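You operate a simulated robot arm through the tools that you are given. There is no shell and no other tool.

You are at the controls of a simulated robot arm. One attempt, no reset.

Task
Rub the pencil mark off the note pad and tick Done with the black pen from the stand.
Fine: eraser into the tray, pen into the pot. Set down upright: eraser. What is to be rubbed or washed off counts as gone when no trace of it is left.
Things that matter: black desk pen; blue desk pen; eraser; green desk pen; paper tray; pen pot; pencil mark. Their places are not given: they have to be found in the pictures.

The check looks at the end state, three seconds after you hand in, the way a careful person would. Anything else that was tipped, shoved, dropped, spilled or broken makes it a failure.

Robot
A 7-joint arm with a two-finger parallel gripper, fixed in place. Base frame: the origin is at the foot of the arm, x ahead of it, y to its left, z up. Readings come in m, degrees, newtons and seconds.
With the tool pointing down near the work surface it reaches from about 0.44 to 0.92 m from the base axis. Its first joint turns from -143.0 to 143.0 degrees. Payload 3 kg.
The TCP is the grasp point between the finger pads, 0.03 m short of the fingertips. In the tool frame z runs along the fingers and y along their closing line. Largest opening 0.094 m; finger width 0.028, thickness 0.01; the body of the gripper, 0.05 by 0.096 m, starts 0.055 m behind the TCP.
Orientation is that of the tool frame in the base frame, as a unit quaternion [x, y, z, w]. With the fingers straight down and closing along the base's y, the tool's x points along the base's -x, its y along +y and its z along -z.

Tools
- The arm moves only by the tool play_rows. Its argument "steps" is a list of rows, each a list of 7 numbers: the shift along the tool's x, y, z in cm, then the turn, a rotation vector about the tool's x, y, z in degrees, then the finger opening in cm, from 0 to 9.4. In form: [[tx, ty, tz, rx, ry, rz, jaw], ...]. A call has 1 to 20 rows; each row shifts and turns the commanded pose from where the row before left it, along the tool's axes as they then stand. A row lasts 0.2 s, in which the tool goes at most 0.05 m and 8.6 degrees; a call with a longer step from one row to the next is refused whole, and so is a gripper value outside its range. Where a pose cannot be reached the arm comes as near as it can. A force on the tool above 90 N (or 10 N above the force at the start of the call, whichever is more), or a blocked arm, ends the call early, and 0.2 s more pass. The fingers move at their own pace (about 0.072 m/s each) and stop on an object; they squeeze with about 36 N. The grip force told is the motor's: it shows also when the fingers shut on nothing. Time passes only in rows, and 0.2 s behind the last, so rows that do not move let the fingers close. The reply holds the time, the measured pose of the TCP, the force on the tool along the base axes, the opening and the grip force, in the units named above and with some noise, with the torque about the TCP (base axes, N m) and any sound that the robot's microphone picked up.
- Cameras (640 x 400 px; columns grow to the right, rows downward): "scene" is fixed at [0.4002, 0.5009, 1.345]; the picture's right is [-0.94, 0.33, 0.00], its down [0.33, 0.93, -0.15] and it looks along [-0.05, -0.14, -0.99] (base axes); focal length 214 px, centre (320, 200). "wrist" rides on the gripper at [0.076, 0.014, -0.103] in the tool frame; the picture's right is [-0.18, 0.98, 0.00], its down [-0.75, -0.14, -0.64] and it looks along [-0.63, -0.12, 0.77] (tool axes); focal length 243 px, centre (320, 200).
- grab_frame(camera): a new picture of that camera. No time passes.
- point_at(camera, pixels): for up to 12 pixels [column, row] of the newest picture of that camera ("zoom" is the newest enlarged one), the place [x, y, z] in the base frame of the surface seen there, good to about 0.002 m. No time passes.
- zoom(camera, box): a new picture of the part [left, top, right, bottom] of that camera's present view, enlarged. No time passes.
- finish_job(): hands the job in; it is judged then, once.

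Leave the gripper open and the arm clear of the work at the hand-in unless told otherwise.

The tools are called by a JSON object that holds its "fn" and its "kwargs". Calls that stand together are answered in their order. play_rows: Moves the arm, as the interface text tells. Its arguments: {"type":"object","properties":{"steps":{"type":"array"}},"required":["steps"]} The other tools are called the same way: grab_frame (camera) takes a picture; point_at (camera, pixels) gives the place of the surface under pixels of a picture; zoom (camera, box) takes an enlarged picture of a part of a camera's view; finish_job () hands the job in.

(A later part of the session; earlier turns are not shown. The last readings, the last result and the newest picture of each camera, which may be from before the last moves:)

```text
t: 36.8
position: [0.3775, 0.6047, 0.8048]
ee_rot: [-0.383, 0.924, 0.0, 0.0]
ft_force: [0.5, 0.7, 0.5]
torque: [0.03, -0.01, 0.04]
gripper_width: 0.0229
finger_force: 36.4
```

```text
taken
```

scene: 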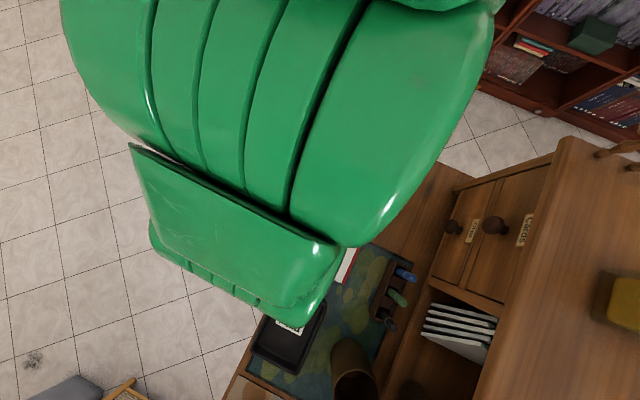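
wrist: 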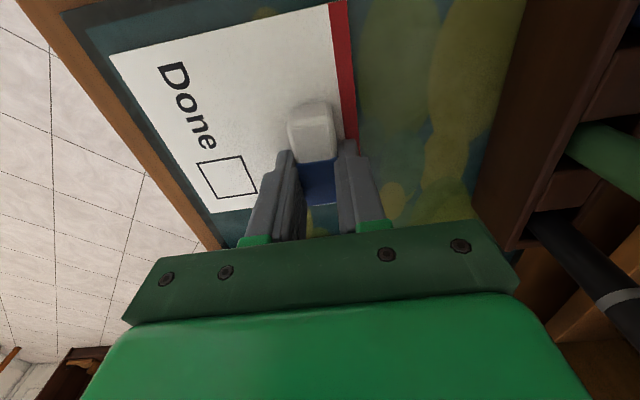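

That pass is done. I'll lift 5 cm, check that the pad hasn't moved, and look at how the eraser sits in the grip.

{"fn": "play_rows", "kwargs": {"steps": [[0, 0, -1, 0, 0, 0, 1.5], [0, 0, -2, 0, 0, 0, 1.5], [-1, -2, -3, 0, 0, 0, 1.5], [-1, -2.5, -2, 0, 0, 0, 1.5], [0, -2.5, -2, 0, 0, 0, 1.5], [0, 0, 0, 0, 0, 0, 1.5], [0, 0, 0, 0, 0, 0, 1.5]]}}

{"fn": "grab_frame", "kwargs": {"camera": "wrist"}}

{"fn": "zoom", "kwargs": {"camera": "wrist", "box": [240, 0, 400, 120]}}

{"fn": "zoom", "kwargs": {"camera": "wrist", "box": [250, 80, 390, 240]}}

```text
t: 38.4
position: [0.4421, 0.5646, 0.9062]
ee_rot: [-0.383, 0.924, 0.001, 0.0]
ft_force: [0.3, -0.1, 0.2]
torque: [0.0, 0.03, -0.02]
gripper_width: 0.0225
finger_force: 36.0
```

```text
taken
```

wrist: 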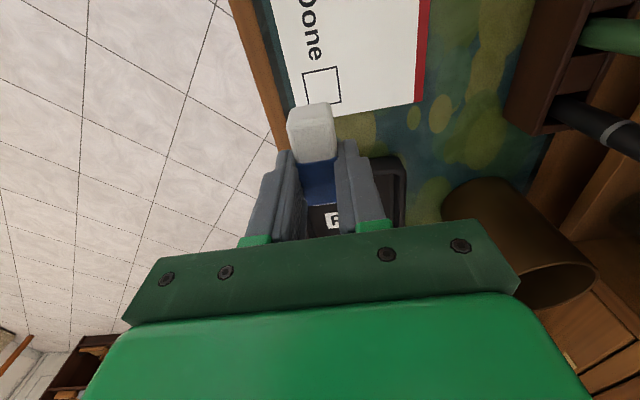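

```text
3.33 times, centred on (320, 60) of wrist
```

zoom: 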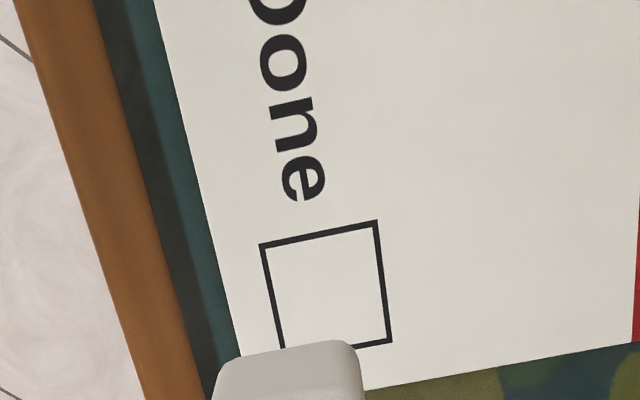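

```text
2.50 times, centred on (320, 160) of wrist
```

zoom: 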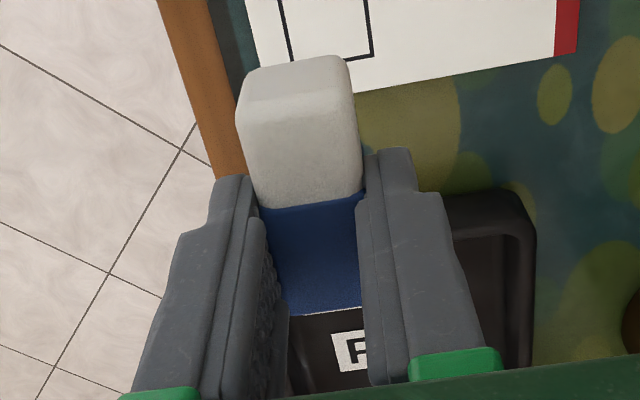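

The paper is clean. I'll check the eraser's tilt in the grip and confirm where the pad's corner and edges are now.

{"fn": "point_at", "kwargs": {"camera": "zoom", "pixels": [[300, 110], [305, 150], [310, 190], [315, 240], [320, 290], [280, 190], [345, 180], [300, 80], [370, 55], [555, 52], [330, 303]]}}

{"fn": "point_at", "kwargs": {"camera": "wrist", "pixels": [[303, 73], [334, 67], [341, 103], [413, 103], [424, 102], [372, 160], [402, 157]]}}

```text
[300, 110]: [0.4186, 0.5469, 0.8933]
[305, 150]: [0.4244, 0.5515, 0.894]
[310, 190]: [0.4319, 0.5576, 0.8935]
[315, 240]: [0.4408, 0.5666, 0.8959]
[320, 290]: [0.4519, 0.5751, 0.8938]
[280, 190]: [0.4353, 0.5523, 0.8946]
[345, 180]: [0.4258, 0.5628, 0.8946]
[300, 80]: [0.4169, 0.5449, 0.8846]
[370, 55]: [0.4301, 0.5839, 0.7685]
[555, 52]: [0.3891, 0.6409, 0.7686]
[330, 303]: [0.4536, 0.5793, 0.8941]
```

```text
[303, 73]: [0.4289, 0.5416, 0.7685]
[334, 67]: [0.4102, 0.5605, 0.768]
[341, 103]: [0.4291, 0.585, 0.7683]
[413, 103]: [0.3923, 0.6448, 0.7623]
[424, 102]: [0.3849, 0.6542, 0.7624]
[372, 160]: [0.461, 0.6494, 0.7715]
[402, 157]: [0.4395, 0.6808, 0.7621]
```

The eraser is level in the grip with its bottom 38 mm below the TCP, and the pad hasn't moved. Next I'll carry it over the tray to (0.534, 0.675) and lower to TCP z ≈ 0.82.

{"fn": "play_rows", "kwargs": {"steps": [[-2.4, 0.23, 0, 0, 0, 0, 1.5], [-2.4, 0.23, 0, 0, 0, 0, 1.5], [-2.4, 0.22, 0, 0, 0, 0, 1.5], [-2.4, 0.22, 0, 0, 0, 0, 1.5], [-2.4, 0.22, 0, 0, 0, 0, 1.5], [-2.3, 0.22, 0, 0, 0, 0, 1.5], [0, 0, 2, 0, 0, 0, 1.5], [0, 0, 2, 0, 0, 0, 1.5], [0, 0, 2, 0, 0, 0, 1.5], [0, 0, 1.6, 0, 0, 0, 1.5], [0, 0, 0.6, 0, 0, 0, 1.5], [0, 0, 0, 0, 0, 0, 1.5], [0, 0, 0, 0, 0, 0, 1.5]]}}

{"fn": "grab_frame", "kwargs": {"camera": "wrist"}}

```text
t: 41.2
position: [0.5333, 0.677, 0.8219]
ee_rot: [-0.382, 0.924, 0.0, 0.001]
ft_force: [-0.2, -0.1, -0.6]
torque: [0.01, 0.01, 0.02]
gripper_width: 0.0233
finger_force: 36.4
```

```text
taken
```

wrist: 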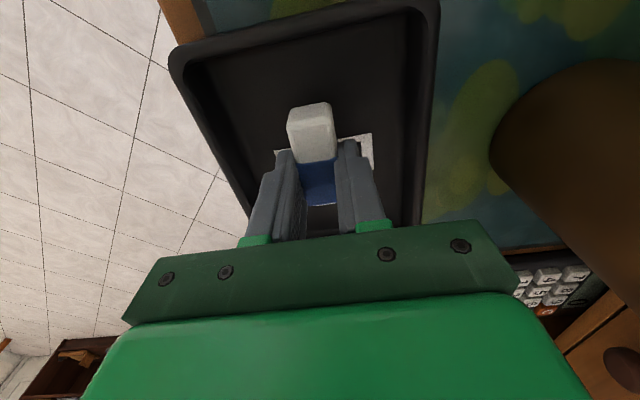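

The eraser is well inside the tray. I'll lower 1.3 cm and read the force.

{"fn": "play_rows", "kwargs": {"steps": [[0, 0, 0.7, 0, 0, 0, 1.5], [0, 0, 0.5, 0, 0, 0, 1.5], [0, 0, 0.1, 0, 0, 0, 1.5], [0, 0, 0, 0, 0, 0, 1.5], [0, 0, 0, 0, 0, 0, 1.5]]}}

```text
t: 42.4
position: [0.5337, 0.6775, 0.8097]
ee_rot: [-0.383, 0.924, 0.0, 0.0]
ft_force: [-0.2, -0.1, 0.9]
torque: [-0.03, 0.0, 0.03]
gripper_width: 0.0228
finger_force: 36.0
```

{"fn": "play_rows", "kwargs": {"steps": [[0, 0, 0.15, 0, 0, 0, 1.5], [0, 0, 0, 0, 0, 0, 1.5], [0, 0, 0, 0, 0, 0, 1.5]]}}

```text
t: 43.2
position: [0.5337, 0.6771, 0.8083]
ee_rot: [-0.383, 0.924, 0.0, 0.001]
ft_force: [0.7, 0.1, -0.3]
torque: [-0.02, 0.02, 0.03]
gripper_width: 0.0228
finger_force: 35.6
```

Still no contact, so I'll go on in 1 mm steps.

{"fn": "play_rows", "kwargs": {"steps": [[0, 0, 0.1, 0, 0, 0, 1.5], [0, 0, 0, 0, 0, 0, 1.5], [0, 0, 0, 0, 0, 0, 1.5]]}}

```text
t: 44.0
position: [0.5336, 0.6764, 0.8058]
ee_rot: [-0.383, 0.924, 0.0, 0.0]
ft_force: [0.0, -0.4, -0.5]
torque: [-0.04, 0.03, 0.01]
gripper_width: 0.0227
finger_force: 36.0
```

{"fn": "play_rows", "kwargs": {"steps": [[0, 0, 0.06, 0, 0, 0, 1.5], [0, 0, 0, 0, 0, 0, 1.5], [0, 0, 0, 0, 0, 0, 1.5]]}}

```text
t: 44.8
position: [0.5334, 0.6772, 0.8059]
ee_rot: [-0.382, 0.924, 0.001, 0.0]
ft_force: [0.1, 0.9, -0.4]
torque: [0.03, 0.03, -0.01]
gripper_width: 0.0226
finger_force: 36.3
```

{"fn": "play_rows", "kwargs": {"steps": [[0, 0, 0.06, 0, 0, 0, 1.5], [0, 0, 0, 0, 0, 0, 1.5], [0, 0, 0, 0, 0, 0, 1.5]]}}

```text
t: 45.6
position: [0.5342, 0.6773, 0.8063]
ee_rot: [-0.383, 0.924, 0.0, 0.001]
ft_force: [0.1, 0.4, -0.3]
torque: [-0.03, 0.03, 0.0]
gripper_width: 0.0226
finger_force: 36.4
```

Contact is expected any moment now, so I'll take another 0.6 mm step.

{"fn": "play_rows", "kwargs": {"steps": [[0, 0, 0.06, 0, 0, 0, 1.5], [0, 0, 0, 0, 0, 0, 1.5]]}}

```text
t: 46.2
position: [0.5331, 0.6784, 0.8048]
ee_rot: [-0.383, 0.924, 0.0, 0.0]
ft_force: [0.3, -0.4, -1.2]
torque: [-0.02, 0.0, 0.0]
gripper_width: 0.0227
finger_force: 36.4
```

{"fn": "play_rows", "kwargs": {"steps": [[0, 0, 0.06, 0, 0, 0, 1.5], [0, 0, 0, 0, 0, 0, 1.5]]}}

{"fn": "zoom", "kwargs": {"camera": "wrist", "box": [240, 70, 400, 220]}}

```text
t: 46.8
position: [0.5344, 0.6782, 0.8037]
ee_rot: [-0.383, 0.924, 0.001, 0.0]
ft_force: [0.3, 0.5, -0.3]
torque: [0.04, -0.02, -0.01]
gripper_width: 0.0227
finger_force: 36.2
```

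```text
2.67 times, centred on (320, 145) of wrist
```

zoom: 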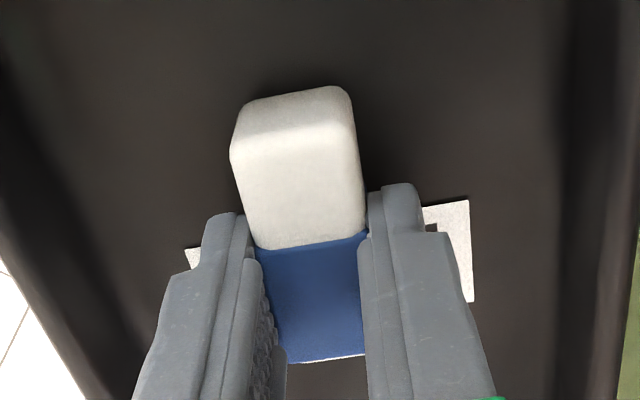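

I'll measure the eraser's top and the tray floor here to know the remaining gap.

{"fn": "point_at", "kwargs": {"camera": "zoom", "pixels": [[290, 170], [300, 200], [310, 300], [290, 60], [200, 120], [420, 120], [300, 120], [450, 250]]}}

```text
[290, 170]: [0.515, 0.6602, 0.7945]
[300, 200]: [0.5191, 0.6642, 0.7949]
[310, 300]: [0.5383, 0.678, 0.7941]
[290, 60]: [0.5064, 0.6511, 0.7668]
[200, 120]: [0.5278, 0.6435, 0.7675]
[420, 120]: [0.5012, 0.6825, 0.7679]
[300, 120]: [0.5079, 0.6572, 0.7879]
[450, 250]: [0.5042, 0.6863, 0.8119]
```

The eraser's top is at 0.7945 and the floor at 0.7675, so it is within about 0.5–1 mm of touching. One more small step.

{"fn": "play_rows", "kwargs": {"steps": [[0, 0, 0.06, 0, 0, 0, 1.5], [0, 0, 0, 0, 0, 0, 1.5], [0, 0, 0, 0, 0, 0, 1.5]]}}

```text
t: 47.6
position: [0.5337, 0.6783, 0.8034]
ee_rot: [-0.382, 0.924, 0.0, -0.001]
ft_force: [-0.3, 0.2, -0.3]
torque: [-0.04, 0.03, 0.0]
gripper_width: 0.0226
finger_force: 36.8
```

{"fn": "play_rows", "kwargs": {"steps": [[0, 0, 0.06, 0, 0, 0, 1.5], [0, 0, 0, 0, 0, 0, 1.5], [0, 0, 0, 0, 0, 0, 1.5]]}}

```text
t: 48.4
position: [0.5345, 0.6777, 0.8041]
ee_rot: [-0.383, 0.924, 0.0, 0.0]
ft_force: [0.3, -0.3, 0.0]
torque: [-0.03, 0.01, 0.02]
gripper_width: 0.0229
finger_force: 35.5
```

{"fn": "play_rows", "kwargs": {"steps": [[0, 0, 0.06, 0, 0, 0, 1.5], [0, 0, 0, 0, 0, 0, 1.5], [0, 0, 0, 0, 0, 0, 1.5]]}}

{"fn": "point_at", "kwargs": {"camera": "wrist", "pixels": [[309, 135], [312, 145], [316, 182], [311, 95], [275, 115]]}}

```text
t: 49.2
position: [0.5329, 0.6783, 0.8031]
ee_rot: [-0.383, 0.924, 0.0, 0.0]
ft_force: [0.0, -1.5, 4.3]
torque: [-0.1, 0.05, -0.01]
gripper_width: 0.0226
finger_force: 36.1
```

```text
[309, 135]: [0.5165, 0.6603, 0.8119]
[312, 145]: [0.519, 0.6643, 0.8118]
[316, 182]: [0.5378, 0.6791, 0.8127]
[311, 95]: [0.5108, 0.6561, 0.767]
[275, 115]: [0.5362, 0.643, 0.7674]
```

There are 4.3 N of contact, so the eraser rests on the tray floor. I'll open the fingers slowly to 4.5 cm and then lift straight up.

{"fn": "play_rows", "kwargs": {"steps": [[0, 0, 0, 0, 0, 0, 2.5], [0, 0, 0, 0, 0, 0, 3], [0, 0, 0, 0, 0, 0, 3.6], [0, 0, 0, 0, 0, 0, 4.2], [0, 0, 0, 0, 0, 0, 4.5], [0, 0, -1, 0, 0, 0, 4.5], [0, 0, -1.5, 0, 0, 0, 4.5], [0, 0, -2, 0, 0, 0, 4.5], [0, 0, -2, 0, 0, 0, 4.5], [0, 0, -2, 0, 0, 0, 4.5], [0, 0, -2, 0, 0, 0, 4.5], [0, 0, -2, 0, 0, 0, 4.5], [0, 0, 0, 0, 0, 0, 4.5]]}}

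{"fn": "grab_frame", "kwargs": {"camera": "wrist"}}

```text
t: 52.0
position: [0.5322, 0.6785, 0.9278]
ee_rot: [-0.383, 0.924, 0.0, 0.0]
ft_force: [-0.5, -0.1, 0.4]
torque: [-0.01, -0.03, 0.01]
gripper_width: 0.045
finger_force: 0.1
```

```text
taken
```

wrist: 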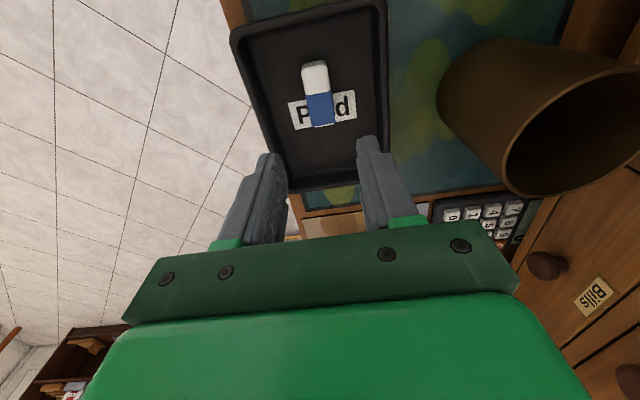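

The eraser sits flat in the tray. From here the pot rim is visible at right, so I'll measure it along with the inner wall, while it's in view.

{"fn": "point_at", "kwargs": {"camera": "wrist", "pixels": [[504, 155], [515, 130], [540, 102], [575, 80], [520, 180], [545, 193], [580, 186], [560, 140], [545, 265], [470, 90], [620, 150]]}}

{"fn": "zoom", "kwargs": {"camera": "wrist", "box": [420, 20, 640, 300]}}

```text
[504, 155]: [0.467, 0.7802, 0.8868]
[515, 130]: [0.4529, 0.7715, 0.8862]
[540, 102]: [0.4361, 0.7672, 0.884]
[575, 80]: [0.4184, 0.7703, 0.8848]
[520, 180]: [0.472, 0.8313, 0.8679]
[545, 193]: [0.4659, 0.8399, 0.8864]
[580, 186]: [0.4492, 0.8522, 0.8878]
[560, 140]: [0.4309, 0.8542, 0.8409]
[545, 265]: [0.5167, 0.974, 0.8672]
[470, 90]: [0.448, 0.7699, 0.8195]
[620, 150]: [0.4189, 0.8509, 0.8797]
```

```text
1.43 times, centred on (530, 160) of wrist
```

zoom: 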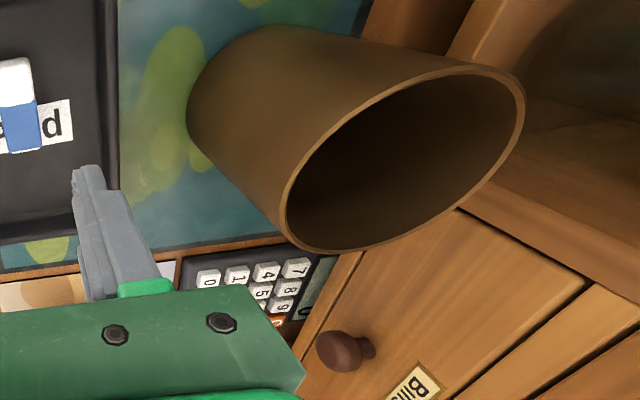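

The pot rim is a circle centred near (0.434, 0.811) with radius about 44 mm and height 0.886. Next I'll rise to z ≈ 0.98 and move above the black pen at (0.326, 0.722) for a close look.

{"fn": "play_rows", "kwargs": {"steps": [[0, 0, -2.5, 0, 0, 0, 4.5], [0, 0, -2.5, 0, 0, 0, 4.5], [1.15, 1.77, 0, 0, 0, 0, 4.5], [1.15, 1.77, 0, 0, 0, 0, 4.5], [1.15, 1.77, 0, 0, 0, 0, 4.5], [1.15, 1.77, 0, 0, 0, 0, 4.5], [1.15, 1.77, 0, 0, 0, 0, 4.5], [1.15, 1.77, 0, 0, 0, 0, 4.5], [1.15, 1.77, 0, 0, 0, 0, 4.5], [1.15, 1.77, 0, 0, 0, 0, 4.5], [1.15, 1.77, 0, 0, 0, 0, 4.5], [1.15, 1.77, 0, 0, 0, 0, 4.5], [0, 0, 0, 0, 0, 0, 4.5], [0, 0, 0, 0, 0, 0, 4.5]]}}

{"fn": "grab_frame", "kwargs": {"camera": "wrist"}}

{"fn": "grab_frame", "kwargs": {"camera": "scene"}}

```text
t: 55.0
position: [0.3284, 0.7215, 0.9766]
ee_rot: [-0.383, 0.924, 0.0, 0.0]
ft_force: [-0.6, 0.1, 0.5]
torque: [-0.01, 0.0, 0.03]
gripper_width: 0.0452
finger_force: 0.0
```

```text
taken
```

wrist: 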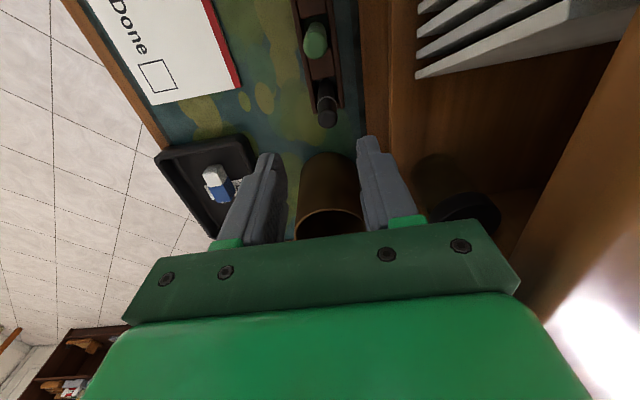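

```text
taken
```

scene: 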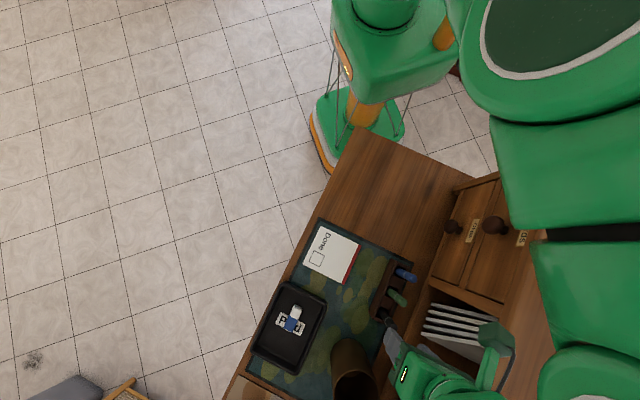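

The scene view confirms a clean pad and the eraser in the tray. I'll zoom on the black pen in the wrist picture near (326,104), and on the pad in the scene picture.

{"fn": "zoom", "kwargs": {"camera": "scene", "box": [295, 215, 370, 290]}}

{"fn": "zoom", "kwargs": {"camera": "wrist", "box": [280, 10, 380, 140]}}

```text
5.33 times, centred on (332, 252) of scene
```

zoom: 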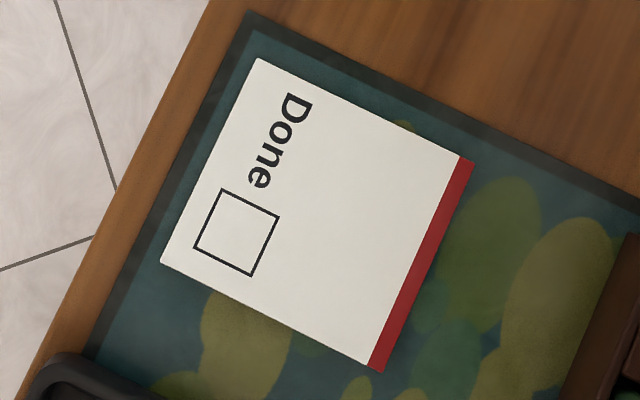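

```text
3.08 times, centred on (330, 75) of wrist
```

zoom: 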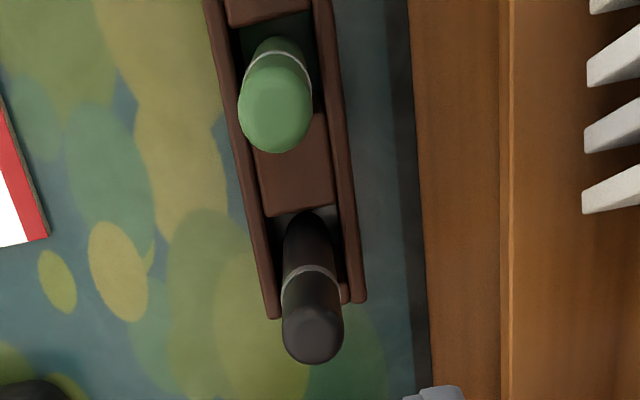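

The pad is fully clean. I'll measure the black pen's top and body in this zoom: top centre (312,335), left edge (285,320), right edge (341,320).

{"fn": "point_at", "kwargs": {"camera": "zoom", "pixels": [[312, 335], [312, 320], [312, 355], [287, 320], [339, 318], [308, 285], [307, 245], [286, 280], [333, 275], [275, 110], [270, 318], [358, 300]]}}

```text
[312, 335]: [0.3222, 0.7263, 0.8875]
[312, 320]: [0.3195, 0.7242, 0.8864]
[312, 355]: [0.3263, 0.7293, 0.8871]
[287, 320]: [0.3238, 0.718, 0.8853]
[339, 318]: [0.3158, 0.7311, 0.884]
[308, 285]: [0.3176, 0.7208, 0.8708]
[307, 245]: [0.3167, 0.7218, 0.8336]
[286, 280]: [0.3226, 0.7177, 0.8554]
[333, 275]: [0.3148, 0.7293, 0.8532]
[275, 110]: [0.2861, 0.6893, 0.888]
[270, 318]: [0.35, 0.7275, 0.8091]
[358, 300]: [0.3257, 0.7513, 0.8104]
```

The pen's axis is at about (0.324, 0.726) with a diameter of about 15 mm, in the middle of the slot. I'll shift 6.5 mm sideways and lower to TCP z ≈ 0.90, checking forces for clearance to the hutch.

{"fn": "play_rows", "kwargs": {"steps": [[0, 0.65, 0, 0, 0, 0, 4.5], [0, 0, 0, 0, 0, 0, 4.5], [0, 0, 1.5, 0, 0, 0, 4.5], [0, 0, 1.5, 0, 0, 0, 4.5], [0, 0, 1.5, 0, 0, 0, 4.5], [0, 0, 1.5, 0, 0, 0, 4.5], [0, 0, 1.5, 0, 0, 0, 4.5], [0, 0, 0, 0, 0, 0, 4.5], [0, 0, 0, 0, 0, 0, 4.5]]}}

{"fn": "grab_frame", "kwargs": {"camera": "wrist"}}

{"fn": "grab_frame", "kwargs": {"camera": "scene"}}

```text
t: 57.0
position: [0.3226, 0.7264, 0.902]
ee_rot: [-0.383, 0.924, 0.0, 0.0]
ft_force: [-0.1, -0.2, 0.2]
torque: [0.02, -0.02, -0.02]
gripper_width: 0.0449
finger_force: 0.1
```

```text
taken
```

wrist: 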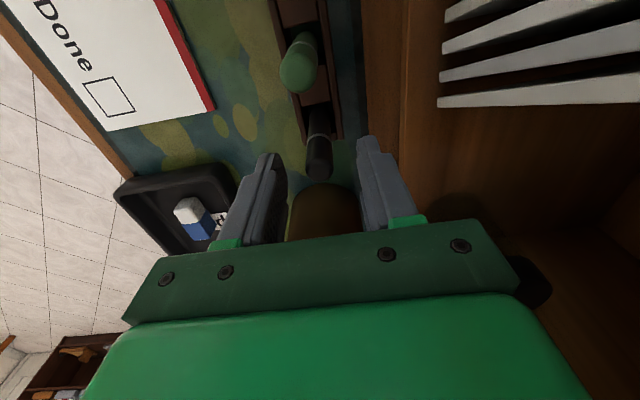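

```text
taken
```

scene: 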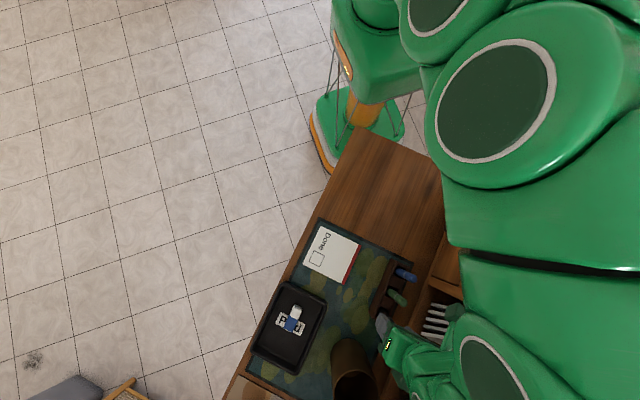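

The pen is centred between the fingers, at (320,155) in the wrist picture. I'll check the arm's clearance to the hutch in the scene picture before going lower.

{"fn": "point_at", "kwargs": {"camera": "scene", "pixels": [[445, 240], [470, 320], [460, 350], [450, 310], [500, 380], [540, 340], [420, 350], [400, 345], [452, 265], [490, 300], [430, 380], [600, 280]]}}

{"fn": "zoom", "kwargs": {"camera": "scene", "box": [360, 240, 520, 400]}}

```text
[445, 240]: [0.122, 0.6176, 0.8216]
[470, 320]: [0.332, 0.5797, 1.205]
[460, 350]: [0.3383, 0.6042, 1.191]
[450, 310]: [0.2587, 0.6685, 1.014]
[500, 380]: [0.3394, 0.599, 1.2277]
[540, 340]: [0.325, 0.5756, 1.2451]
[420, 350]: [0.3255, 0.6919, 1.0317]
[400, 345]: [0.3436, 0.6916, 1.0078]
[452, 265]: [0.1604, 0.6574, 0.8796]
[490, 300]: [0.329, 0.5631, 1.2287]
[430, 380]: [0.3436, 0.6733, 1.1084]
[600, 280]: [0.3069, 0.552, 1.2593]
```

```text
2.50 times, centred on (440, 320) of scene
```

zoom: 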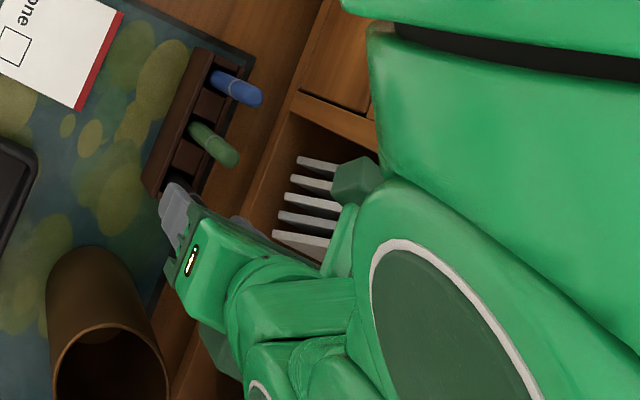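

The dark green block near the hutch is just the wrist camera (z ≈ 1.01, n ≈ 0.29), clear of the hutch front at n ≈ 0.351. I'll lower 5 cm to TCP z ≈ 0.852 with the jaw open, then look.

{"fn": "play_rows", "kwargs": {"steps": [[0, 0, 1, 0, 0, 0, 4.5], [0, 0, 1, 0, 0, 0, 4.5], [0, 0, 1, 0, 0, 0, 4.5], [0, 0, 1, 0, 0, 0, 4.5], [0, 0, 1, 0, 0, 0, 4.5], [0, 0, 0, 0, 0, 0, 4.5], [0, 0, 0, 0, 0, 0, 4.5]]}}

{"fn": "grab_frame", "kwargs": {"camera": "wrist"}}

{"fn": "grab_frame", "kwargs": {"camera": "scene"}}

```text
t: 58.6
position: [0.324, 0.7257, 0.8516]
ee_rot: [-0.383, 0.924, 0.001, -0.001]
ft_force: [0.0, 0.3, -0.8]
torque: [-0.01, -0.03, -0.01]
gripper_width: 0.0447
finger_force: 0.0
```

```text
taken
```

wrist: 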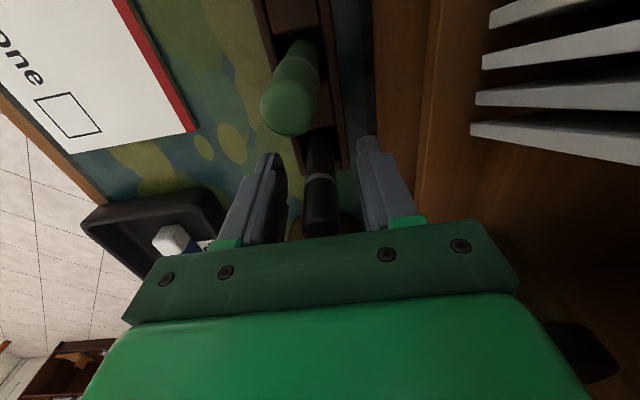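

```text
taken
```

scene: 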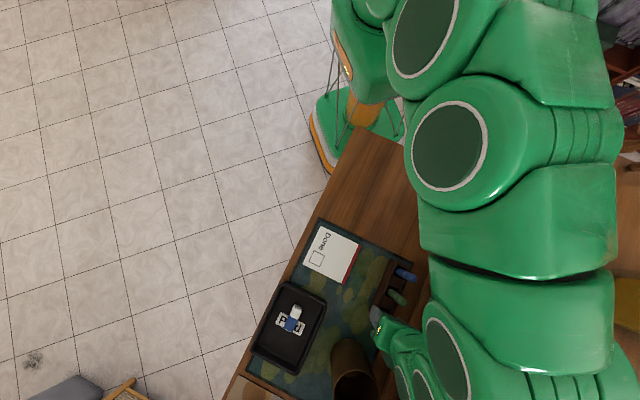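

The pen stands midway between the fingers and there is no contact force. I'll close on it gradually.

{"fn": "play_rows", "kwargs": {"steps": [[0, 0, 0, 0, 0, 0, 3.2], [0, 0, 0, 0, 0, 0, 2.4], [0, 0, 0, 0, 0, 0, 1.9], [0, 0, 0, 0, 0, 0, 1.6], [0, 0, 0, 0, 0, 0, 1.2], [0, 0, 0, 0, 0, 0, 0.8], [0, 0, 0, 0, 0, 0, 0.8]]}}

{"fn": "grab_frame", "kwargs": {"camera": "wrist"}}

```text
t: 60.2
position: [0.3243, 0.7263, 0.8527]
ee_rot: [-0.382, 0.924, 0.0, -0.001]
ft_force: [-0.3, -0.7, -0.4]
torque: [0.03, -0.03, 0.02]
gripper_width: 0.015
finger_force: 36.3
```

```text
taken
```

wrist: 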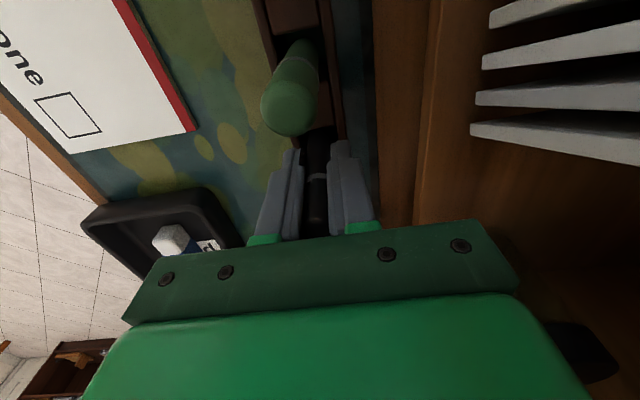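

The pen is gripped (15.0 mm, 36 N). I'll lift it straight up 9 cm.

{"fn": "play_rows", "kwargs": {"steps": [[0, 0, -0.5, 0, 0, 0, 0.8], [0, 0, -0.8, 0, 0, 0, 0.8], [0, 0, -1, 0, 0, 0, 0.8], [0, 0, -1, 0, 0, 0, 0.8], [0, 0, -1, 0, 0, 0, 0.8], [0, 0, -1, 0, 0, 0, 0.8], [0, 0, -1, 0, 0, 0, 0.8], [0, 0, -1, 0, 0, 0, 0.8], [0, 0, -1, 0, 0, 0, 0.8], [0, 0, -1, 0, 0, 0, 0.8], [0, 0, 0, 0, 0, 0, 0.8]]}}

{"fn": "grab_frame", "kwargs": {"camera": "wrist"}}

{"fn": "grab_frame", "kwargs": {"camera": "scene"}}

```text
t: 62.6
position: [0.3217, 0.7278, 0.9457]
ee_rot: [-0.383, 0.924, -0.001, 0.0]
ft_force: [-0.9, 0.3, 0.2]
torque: [0.03, 0.01, 0.01]
gripper_width: 0.0154
finger_force: 36.3
```

```text
taken
```

wrist: 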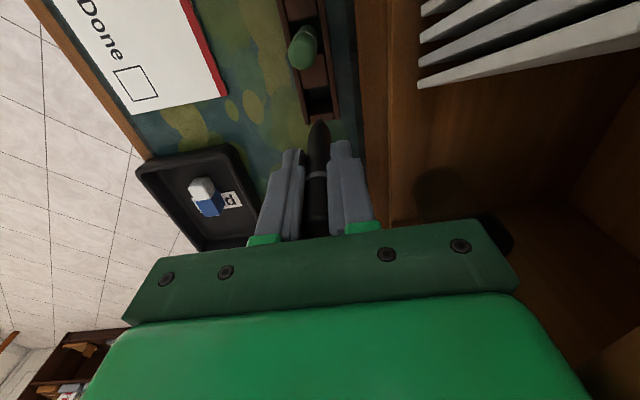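

```text
taken
```

scene: 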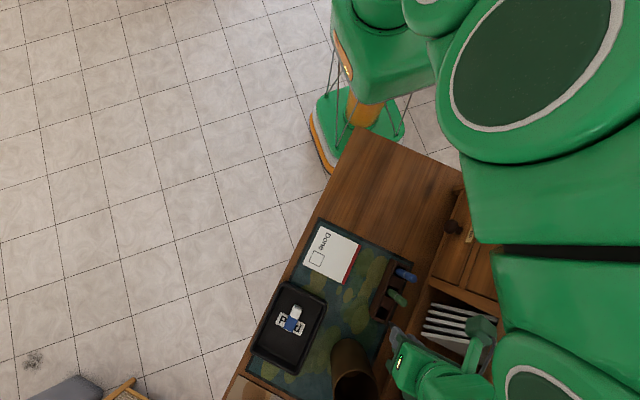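

The pen is out of the stand, and its tapered tip shows at (318,122) in the wrist picture. I'll zoom in on it to measure the tip position.

{"fn": "zoom", "kwargs": {"camera": "wrist", "box": [270, 95, 370, 245]}}

{"fn": "zoom", "kwargs": {"camera": "wrist", "box": [290, 100, 350, 170]}}

```text
2.67 times, centred on (320, 170) of wrist
```

zoom: 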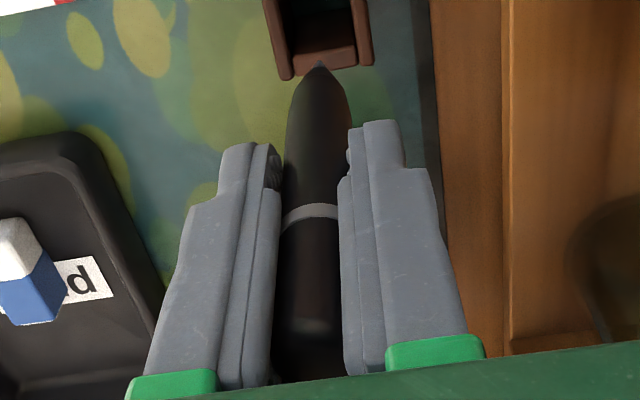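

```text
5.71 times, centred on (320, 135) of wrist
```

zoom: 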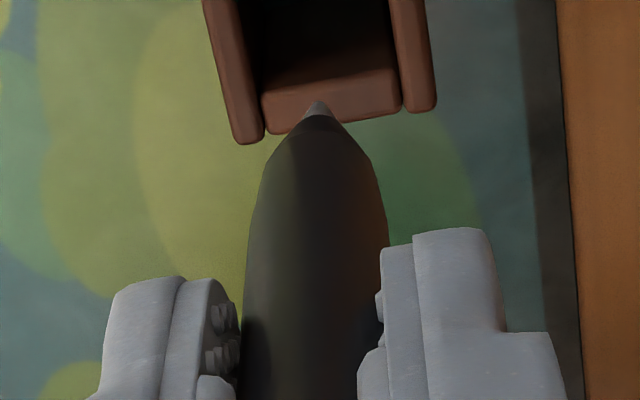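

The metal tip shows at (320,104) in this zoom. I'll measure it, with a few points on the pen's body to check that it hangs straight.

{"fn": "point_at", "kwargs": {"camera": "zoom", "pixels": [[320, 105], [320, 108], [320, 113], [318, 130], [315, 170], [315, 220], [315, 280], [312, 340], [312, 390]]}}

```text
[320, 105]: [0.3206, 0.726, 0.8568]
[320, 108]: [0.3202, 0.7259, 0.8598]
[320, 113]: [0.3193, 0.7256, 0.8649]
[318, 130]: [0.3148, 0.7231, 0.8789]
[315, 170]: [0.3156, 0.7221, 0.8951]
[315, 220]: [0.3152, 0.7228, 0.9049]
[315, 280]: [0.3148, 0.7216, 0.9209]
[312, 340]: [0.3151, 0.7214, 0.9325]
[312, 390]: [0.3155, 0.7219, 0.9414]
```

The tip is about 90 mm below the TCP and directly under it, so the pen hangs straight. I'll carry it sideways to above the tick box, aiming at the tick's start point near (0.423, 0.557), and keep the height.

{"fn": "play_rows", "kwargs": {"steps": [[0, -1.92, 0, 0, 0, 0, 0.8], [0, -1.92, 0, 0, 0, 0, 0.8], [0.6, -1.92, 0, 0, 0, 0, 0.8], [0.6, -1.92, 0, 0, 0, 0, 0.8], [0.6, -1.92, 0, 0, 0, 0, 0.8], [0.6, -1.92, 0, 0, 0, 0, 0.8], [0.6, -1.92, 0, 0, 0, 0, 0.8], [0.6, -1.92, 0, 0, 0, 0, 0.8], [0.6, -1.92, 0, 0, 0, 0, 0.8], [0.7, -1.92, 0, 0, 0, 0, 0.8], [0, 0, 0, 0, 0, 0, 0.8], [0, 0, 0, 0, 0, 0, 0.8]]}}

{"fn": "grab_frame", "kwargs": {"camera": "wrist"}}

{"fn": "zoom", "kwargs": {"camera": "wrist", "box": [270, 60, 370, 170]}}

```text
t: 65.2
position: [0.4253, 0.5551, 0.9454]
ee_rot: [-0.383, 0.924, 0.0, 0.0]
ft_force: [0.3, -0.2, -0.5]
torque: [0.01, -0.01, -0.01]
gripper_width: 0.0152
finger_force: 36.1
```

```text
taken
```

wrist: 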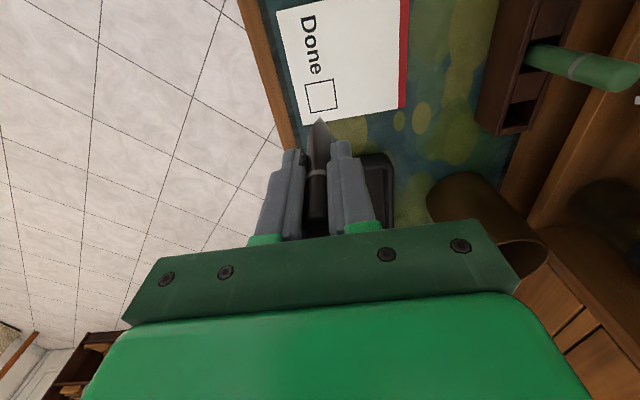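

```text
3.64 times, centred on (320, 115) of wrist
```

zoom: 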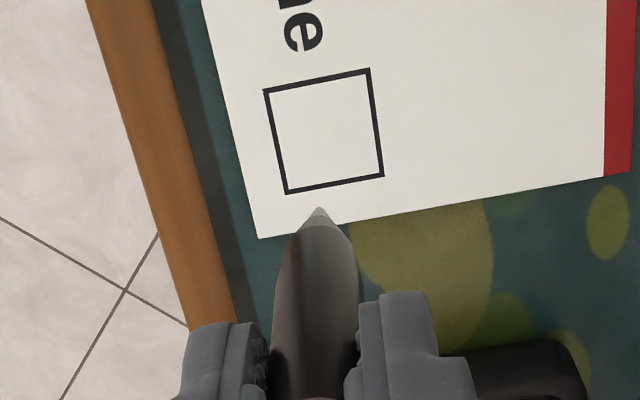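

I can see the box corners at (265,90), (370,69), (383,176) and (287,193) and the tip at (320,210). I'll measure all of them in this view.

{"fn": "point_at", "kwargs": {"camera": "zoom", "pixels": [[266, 91], [369, 70], [382, 176], [287, 192], [325, 130], [320, 209], [320, 212], [320, 216], [316, 260], [320, 140]]}}

```text
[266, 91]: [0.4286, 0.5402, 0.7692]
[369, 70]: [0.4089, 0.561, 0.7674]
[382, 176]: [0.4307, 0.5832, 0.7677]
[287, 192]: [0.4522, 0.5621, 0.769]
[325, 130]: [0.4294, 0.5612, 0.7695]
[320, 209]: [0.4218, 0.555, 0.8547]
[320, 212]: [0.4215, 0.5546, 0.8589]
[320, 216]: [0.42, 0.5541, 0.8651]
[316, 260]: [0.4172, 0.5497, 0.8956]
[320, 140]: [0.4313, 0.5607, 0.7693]
```

The tip is at (0.422, 0.555, 0.854) and the box centre at (0.430, 0.562). I'll shift 2.5 mm along the box and lower 7.8 cm, so the tip hangs about 7 mm above the paper at the tick's start.

{"fn": "play_rows", "kwargs": {"steps": [[-0.25, 0, 0, 0, 0, 0, 0.8], [0, 0, 0, 0, 0, 0, 0.8], [0, 0, 1.3, 0, 0, 0, 0.8], [0, 0, 1.3, 0, 0, 0, 0.8], [0, 0, 1.3, 0, 0, 0, 0.8], [0, 0, 1.3, 0, 0, 0, 0.8], [0, 0, 1.3, 0, 0, 0, 0.8], [0, 0, 1.3, 0, 0, 0, 0.8], [0, 0, 0, 0, 0, 0, 0.8], [0, 0, 0, 0, 0, 0, 0.8]]}}

{"fn": "grab_frame", "kwargs": {"camera": "wrist"}}

{"fn": "zoom", "kwargs": {"camera": "wrist", "box": [270, 60, 370, 170]}}

```text
t: 67.4
position: [0.4242, 0.5588, 0.8671]
ee_rot: [-0.383, 0.924, 0.0, 0.0]
ft_force: [0.6, -0.7, -0.2]
torque: [0.0, -0.01, -0.02]
gripper_width: 0.0151
finger_force: 36.1
```

```text
taken
```

wrist: 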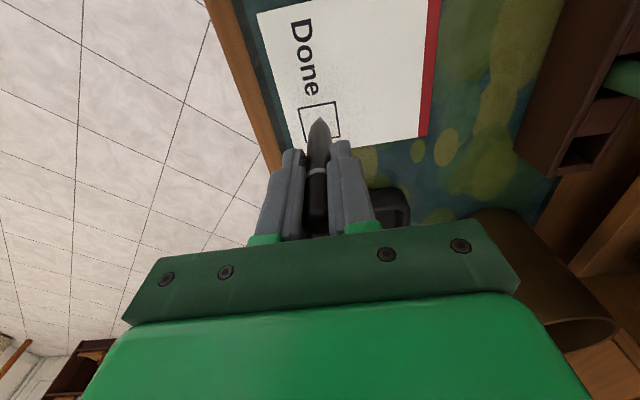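

```text
3.64 times, centred on (320, 115) of wrist
```

zoom: 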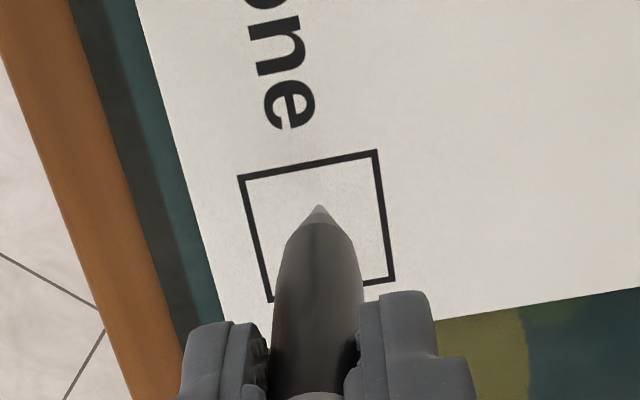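

The tip shows at (320,207) in the zoom. I'll measure it and the box corners once more.

{"fn": "point_at", "kwargs": {"camera": "zoom", "pixels": [[320, 207], [320, 209], [320, 212], [240, 177], [376, 152], [393, 279], [270, 299], [300, 190], [320, 203]]}}

```text
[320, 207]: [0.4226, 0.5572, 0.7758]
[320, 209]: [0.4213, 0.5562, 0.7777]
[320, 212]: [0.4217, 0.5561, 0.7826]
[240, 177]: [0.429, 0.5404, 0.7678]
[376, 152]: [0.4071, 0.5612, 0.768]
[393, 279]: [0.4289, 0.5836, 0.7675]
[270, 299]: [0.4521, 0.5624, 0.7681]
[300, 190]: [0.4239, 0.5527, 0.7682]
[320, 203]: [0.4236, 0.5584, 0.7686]
```

The tip is about 7 mm above the paper, at (-8, +1) mm from the box centre along the box's sides, which is the tick's start. I'll lower 5.5 mm and then go in small steps.

{"fn": "play_rows", "kwargs": {"steps": [[0, 0, 0.3, 0, 0, 0, 0.8], [0, 0, 0.2, 0, 0, 0, 0.8], [0, 0, 0.05, 0, 0, 0, 0.8], [0, 0, 0, 0, 0, 0, 0.8]]}}

{"fn": "zoom", "kwargs": {"camera": "wrist", "box": [290, 90, 350, 140]}}

```text
t: 68.4
position: [0.4263, 0.5582, 0.8633]
ee_rot: [-0.383, 0.924, 0.0, 0.001]
ft_force: [0.6, 2.3, 31.4]
torque: [0.42, 0.15, -0.02]
gripper_width: 0.0153
finger_force: 36.0
```

```text
8.00 times, centred on (320, 115) of wrist
```

zoom: 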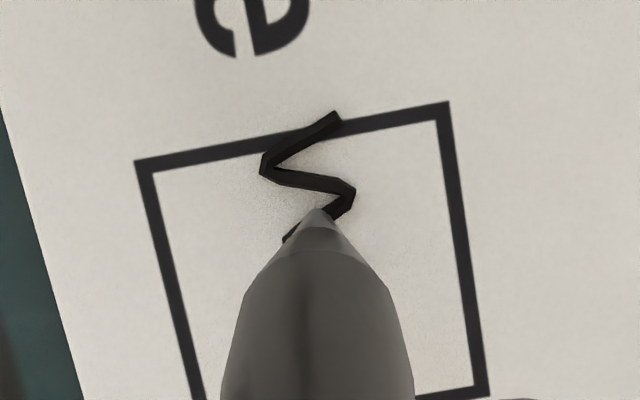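

The tip touched sooner than expected (31 N) and has already left a zigzag line in the box. I'll lift straight up 2 cm right away and look at it.

{"fn": "play_rows", "kwargs": {"steps": [[0, 0, -2, 0, 0, 0, 0.8], [0, 0, 0, 0, 0, 0, 0.8]]}}

{"fn": "grab_frame", "kwargs": {"camera": "wrist"}}

{"fn": "zoom", "kwargs": {"camera": "wrist", "box": [280, 60, 360, 140]}}

```text
t: 69.0
position: [0.4252, 0.5593, 0.8815]
ee_rot: [-0.382, 0.924, 0.0, -0.001]
ft_force: [0.4, -0.4, -0.8]
torque: [0.0, 0.0, 0.01]
gripper_width: 0.0156
finger_force: 35.9
```

```text
taken
```

wrist: 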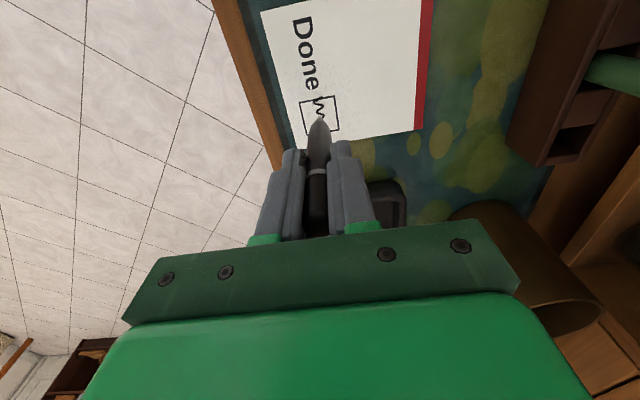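

```text
5.00 times, centred on (320, 100) of wrist
```

zoom: 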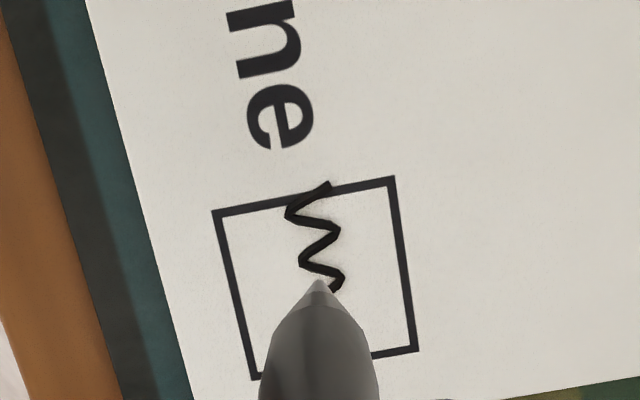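

The mark looks like a ready-made scribble laid down around the touch point, running from (325,185) to behind the pen. I'll rise and move aside to see all of it.

{"fn": "play_rows", "kwargs": {"steps": [[0, 0, -2, 0, 0, 0, 0.8], [0, 0, -2, 0, 0, 0, 0.8], [0, 0, -2, 0, 0, 0, 0.8], [-1.5, 0, -1, 0, 0, 0, 0.8], [-1.5, 0, 0, 0, 0, 0, 0.8], [-1, 0, 0, 0, 0, 0, 0.8], [0, 0, 0, 0, 0, 0, 0.8]]}}

{"fn": "grab_frame", "kwargs": {"camera": "wrist"}}

{"fn": "zoom", "kwargs": {"camera": "wrist", "box": [270, 20, 370, 110]}}

```text
t: 70.6
position: [0.4532, 0.5865, 0.9542]
ee_rot: [-0.383, 0.924, -0.001, 0.0]
ft_force: [0.3, 0.3, 0.2]
torque: [-0.01, -0.01, -0.01]
gripper_width: 0.0151
finger_force: 36.3
```

```text
taken
```

wrist: 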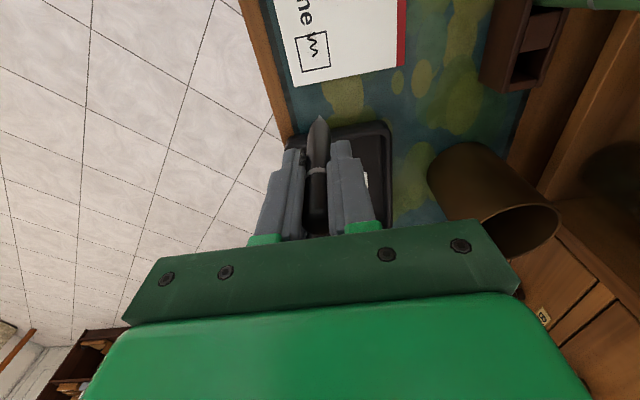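

```text
4.44 times, centred on (320, 65) of wrist
```

zoom: 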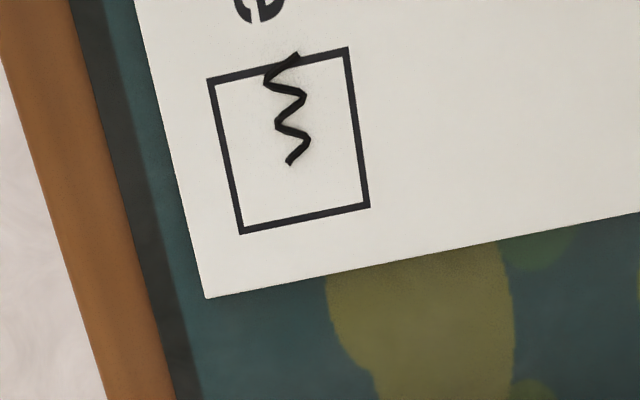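

The scribble is about 2 cm long, its far end just crossing the box's line. I'll measure its ends and the box corners.

{"fn": "point_at", "kwargs": {"camera": "zoom", "pixels": [[297, 55], [266, 82], [304, 97], [277, 124], [308, 140], [290, 163], [208, 81], [347, 49], [369, 207], [242, 233], [289, 140]]}}

{"fn": "zoom", "kwargs": {"camera": "wrist", "box": [290, 20, 340, 75]}}

```text
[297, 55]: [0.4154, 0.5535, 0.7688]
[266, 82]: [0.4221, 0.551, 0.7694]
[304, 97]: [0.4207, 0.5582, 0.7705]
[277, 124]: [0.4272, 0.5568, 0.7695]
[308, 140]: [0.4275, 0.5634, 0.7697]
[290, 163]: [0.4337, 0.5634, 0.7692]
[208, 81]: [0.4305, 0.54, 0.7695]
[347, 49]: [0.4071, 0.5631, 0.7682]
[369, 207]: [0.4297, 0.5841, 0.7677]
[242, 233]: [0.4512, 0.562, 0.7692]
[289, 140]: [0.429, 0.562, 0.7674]
```

```text
7.27 times, centred on (315, 48) of wrist
```

zoom: 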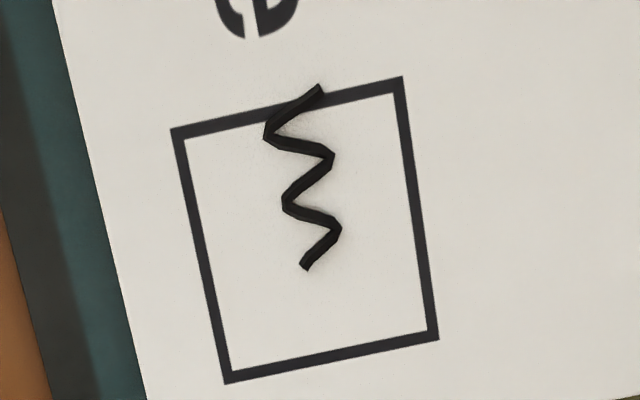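

The zigzag is a fixed pattern centred about 6 mm off the box centre toward "Done", so its end overshoots the box line by about 1 mm. I'll make a second, much gentler touch centred in the box so the tick clearly sits inside it. First I'll check the pen's tip in the grip, near (318,117).

{"fn": "zoom", "kwargs": {"camera": "wrist", "box": [290, 100, 350, 170]}}

```text
5.71 times, centred on (320, 135) of wrist
```

zoom: 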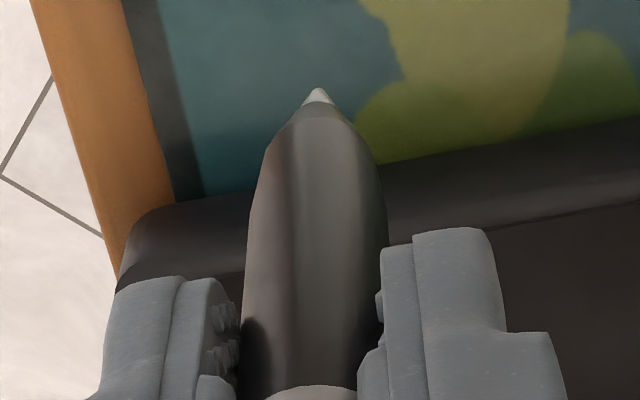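

{"fn": "point_at", "kwargs": {"camera": "zoom", "pixels": [[320, 90], [320, 93], [320, 97], [320, 102], [316, 130], [315, 180], [315, 250], [315, 330]]}}

```text
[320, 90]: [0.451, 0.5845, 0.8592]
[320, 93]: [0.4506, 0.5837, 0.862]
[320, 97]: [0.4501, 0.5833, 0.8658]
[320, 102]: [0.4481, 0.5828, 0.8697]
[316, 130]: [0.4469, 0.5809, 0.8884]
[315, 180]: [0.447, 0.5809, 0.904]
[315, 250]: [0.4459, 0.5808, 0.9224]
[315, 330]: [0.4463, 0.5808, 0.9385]
```

The pen has crept down a little in the grip (the tip is now about 95.5 mm below the TCP) but is still straight. I'll move back over the box centre and lower so the tip hangs about 5 mm above the paper.

{"fn": "play_rows", "kwargs": {"steps": [[1.2, 0, 0, 0, 0, 0, 0.8], [1.2, 0, 0, 0, 0, 0, 0.8], [1.2, 0, 1, 0, 0, 0, 0.8], [0, 0, 2, 0, 0, 0, 0.8], [0, 0, 2, 0, 0, 0, 0.8], [0, 0, 2, 0, 0, 0, 0.8], [0, 0, 0.9, 0, 0, 0, 0.8], [0, 0, 0, 0, 0, 0, 0.8]]}}

{"fn": "grab_frame", "kwargs": {"camera": "wrist"}}

{"fn": "zoom", "kwargs": {"camera": "wrist", "box": [280, 80, 360, 150]}}

```text
t: 72.4
position: [0.4283, 0.5617, 0.8734]
ee_rot: [-0.382, 0.924, 0.0, -0.001]
ft_force: [-1.1, 0.1, -0.2]
torque: [0.01, 0.02, 0.0]
gripper_width: 0.0152
finger_force: 36.1
```

```text
taken
```

wrist: 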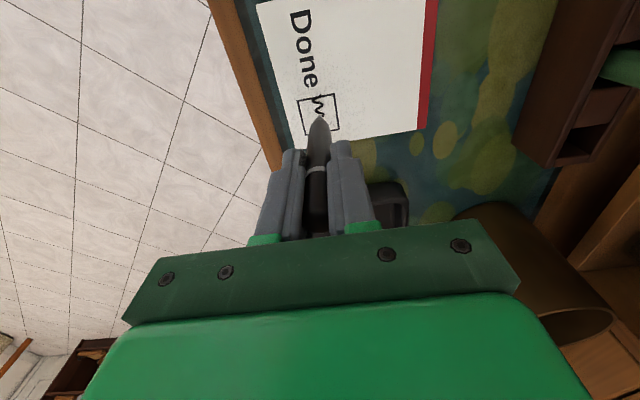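

```text
5.71 times, centred on (320, 115) of wrist
```

zoom: 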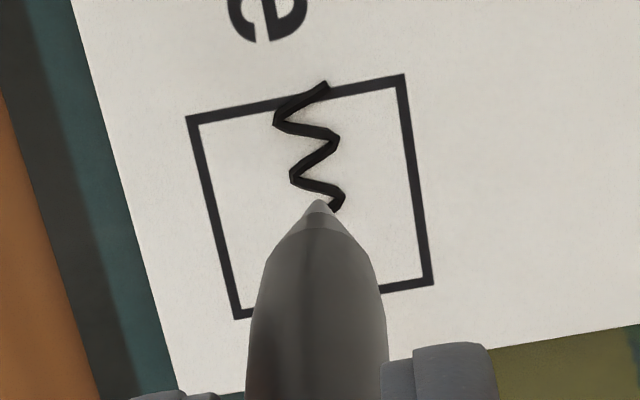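

The tip shows at (320,202). I'll measure its height before touching.

{"fn": "point_at", "kwargs": {"camera": "zoom", "pixels": [[320, 202], [320, 204], [320, 207], [320, 212], [250, 200], [400, 200]]}}

```text
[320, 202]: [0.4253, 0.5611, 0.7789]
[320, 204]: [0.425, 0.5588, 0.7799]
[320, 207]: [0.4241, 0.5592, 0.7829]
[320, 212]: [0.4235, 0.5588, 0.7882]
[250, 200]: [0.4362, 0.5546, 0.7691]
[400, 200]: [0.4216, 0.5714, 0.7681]
```

The tip is about 9.5 mm above the paper, still some 2.5 mm short of the box centre. I'll shift 2.5 mm and lower 8.5 mm, then read the force.

{"fn": "play_rows", "kwargs": {"steps": [[-0.25, 0, 0, 0, 0, 0, 0.8], [0, 0, 0.4, 0, 0, 0, 0.8], [0, 0, 0.4, 0, 0, 0, 0.8], [0, 0, 0.05, 0, 0, 0, 0.8], [0, 0, 0, 0, 0, 0, 0.8]]}}

{"fn": "zoom", "kwargs": {"camera": "wrist", "box": [280, 80, 360, 150]}}

```text
t: 73.6
position: [0.4315, 0.5625, 0.8647]
ee_rot: [-0.382, 0.924, 0.0, 0.0]
ft_force: [3.7, -3.4, 18.1]
torque: [-0.38, -0.38, -0.04]
gripper_width: 0.0156
finger_force: 35.4
```

```text
5.71 times, centred on (320, 115) of wrist
```

zoom: 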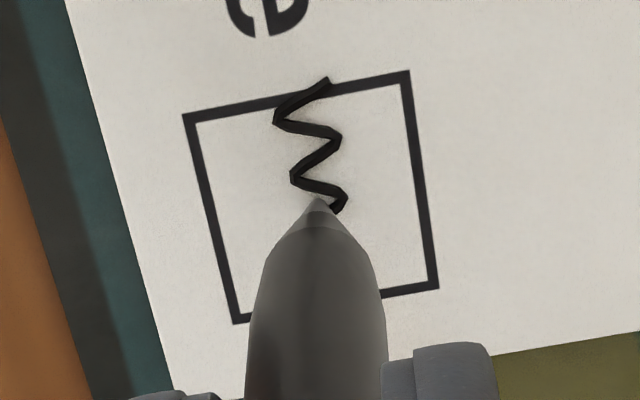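

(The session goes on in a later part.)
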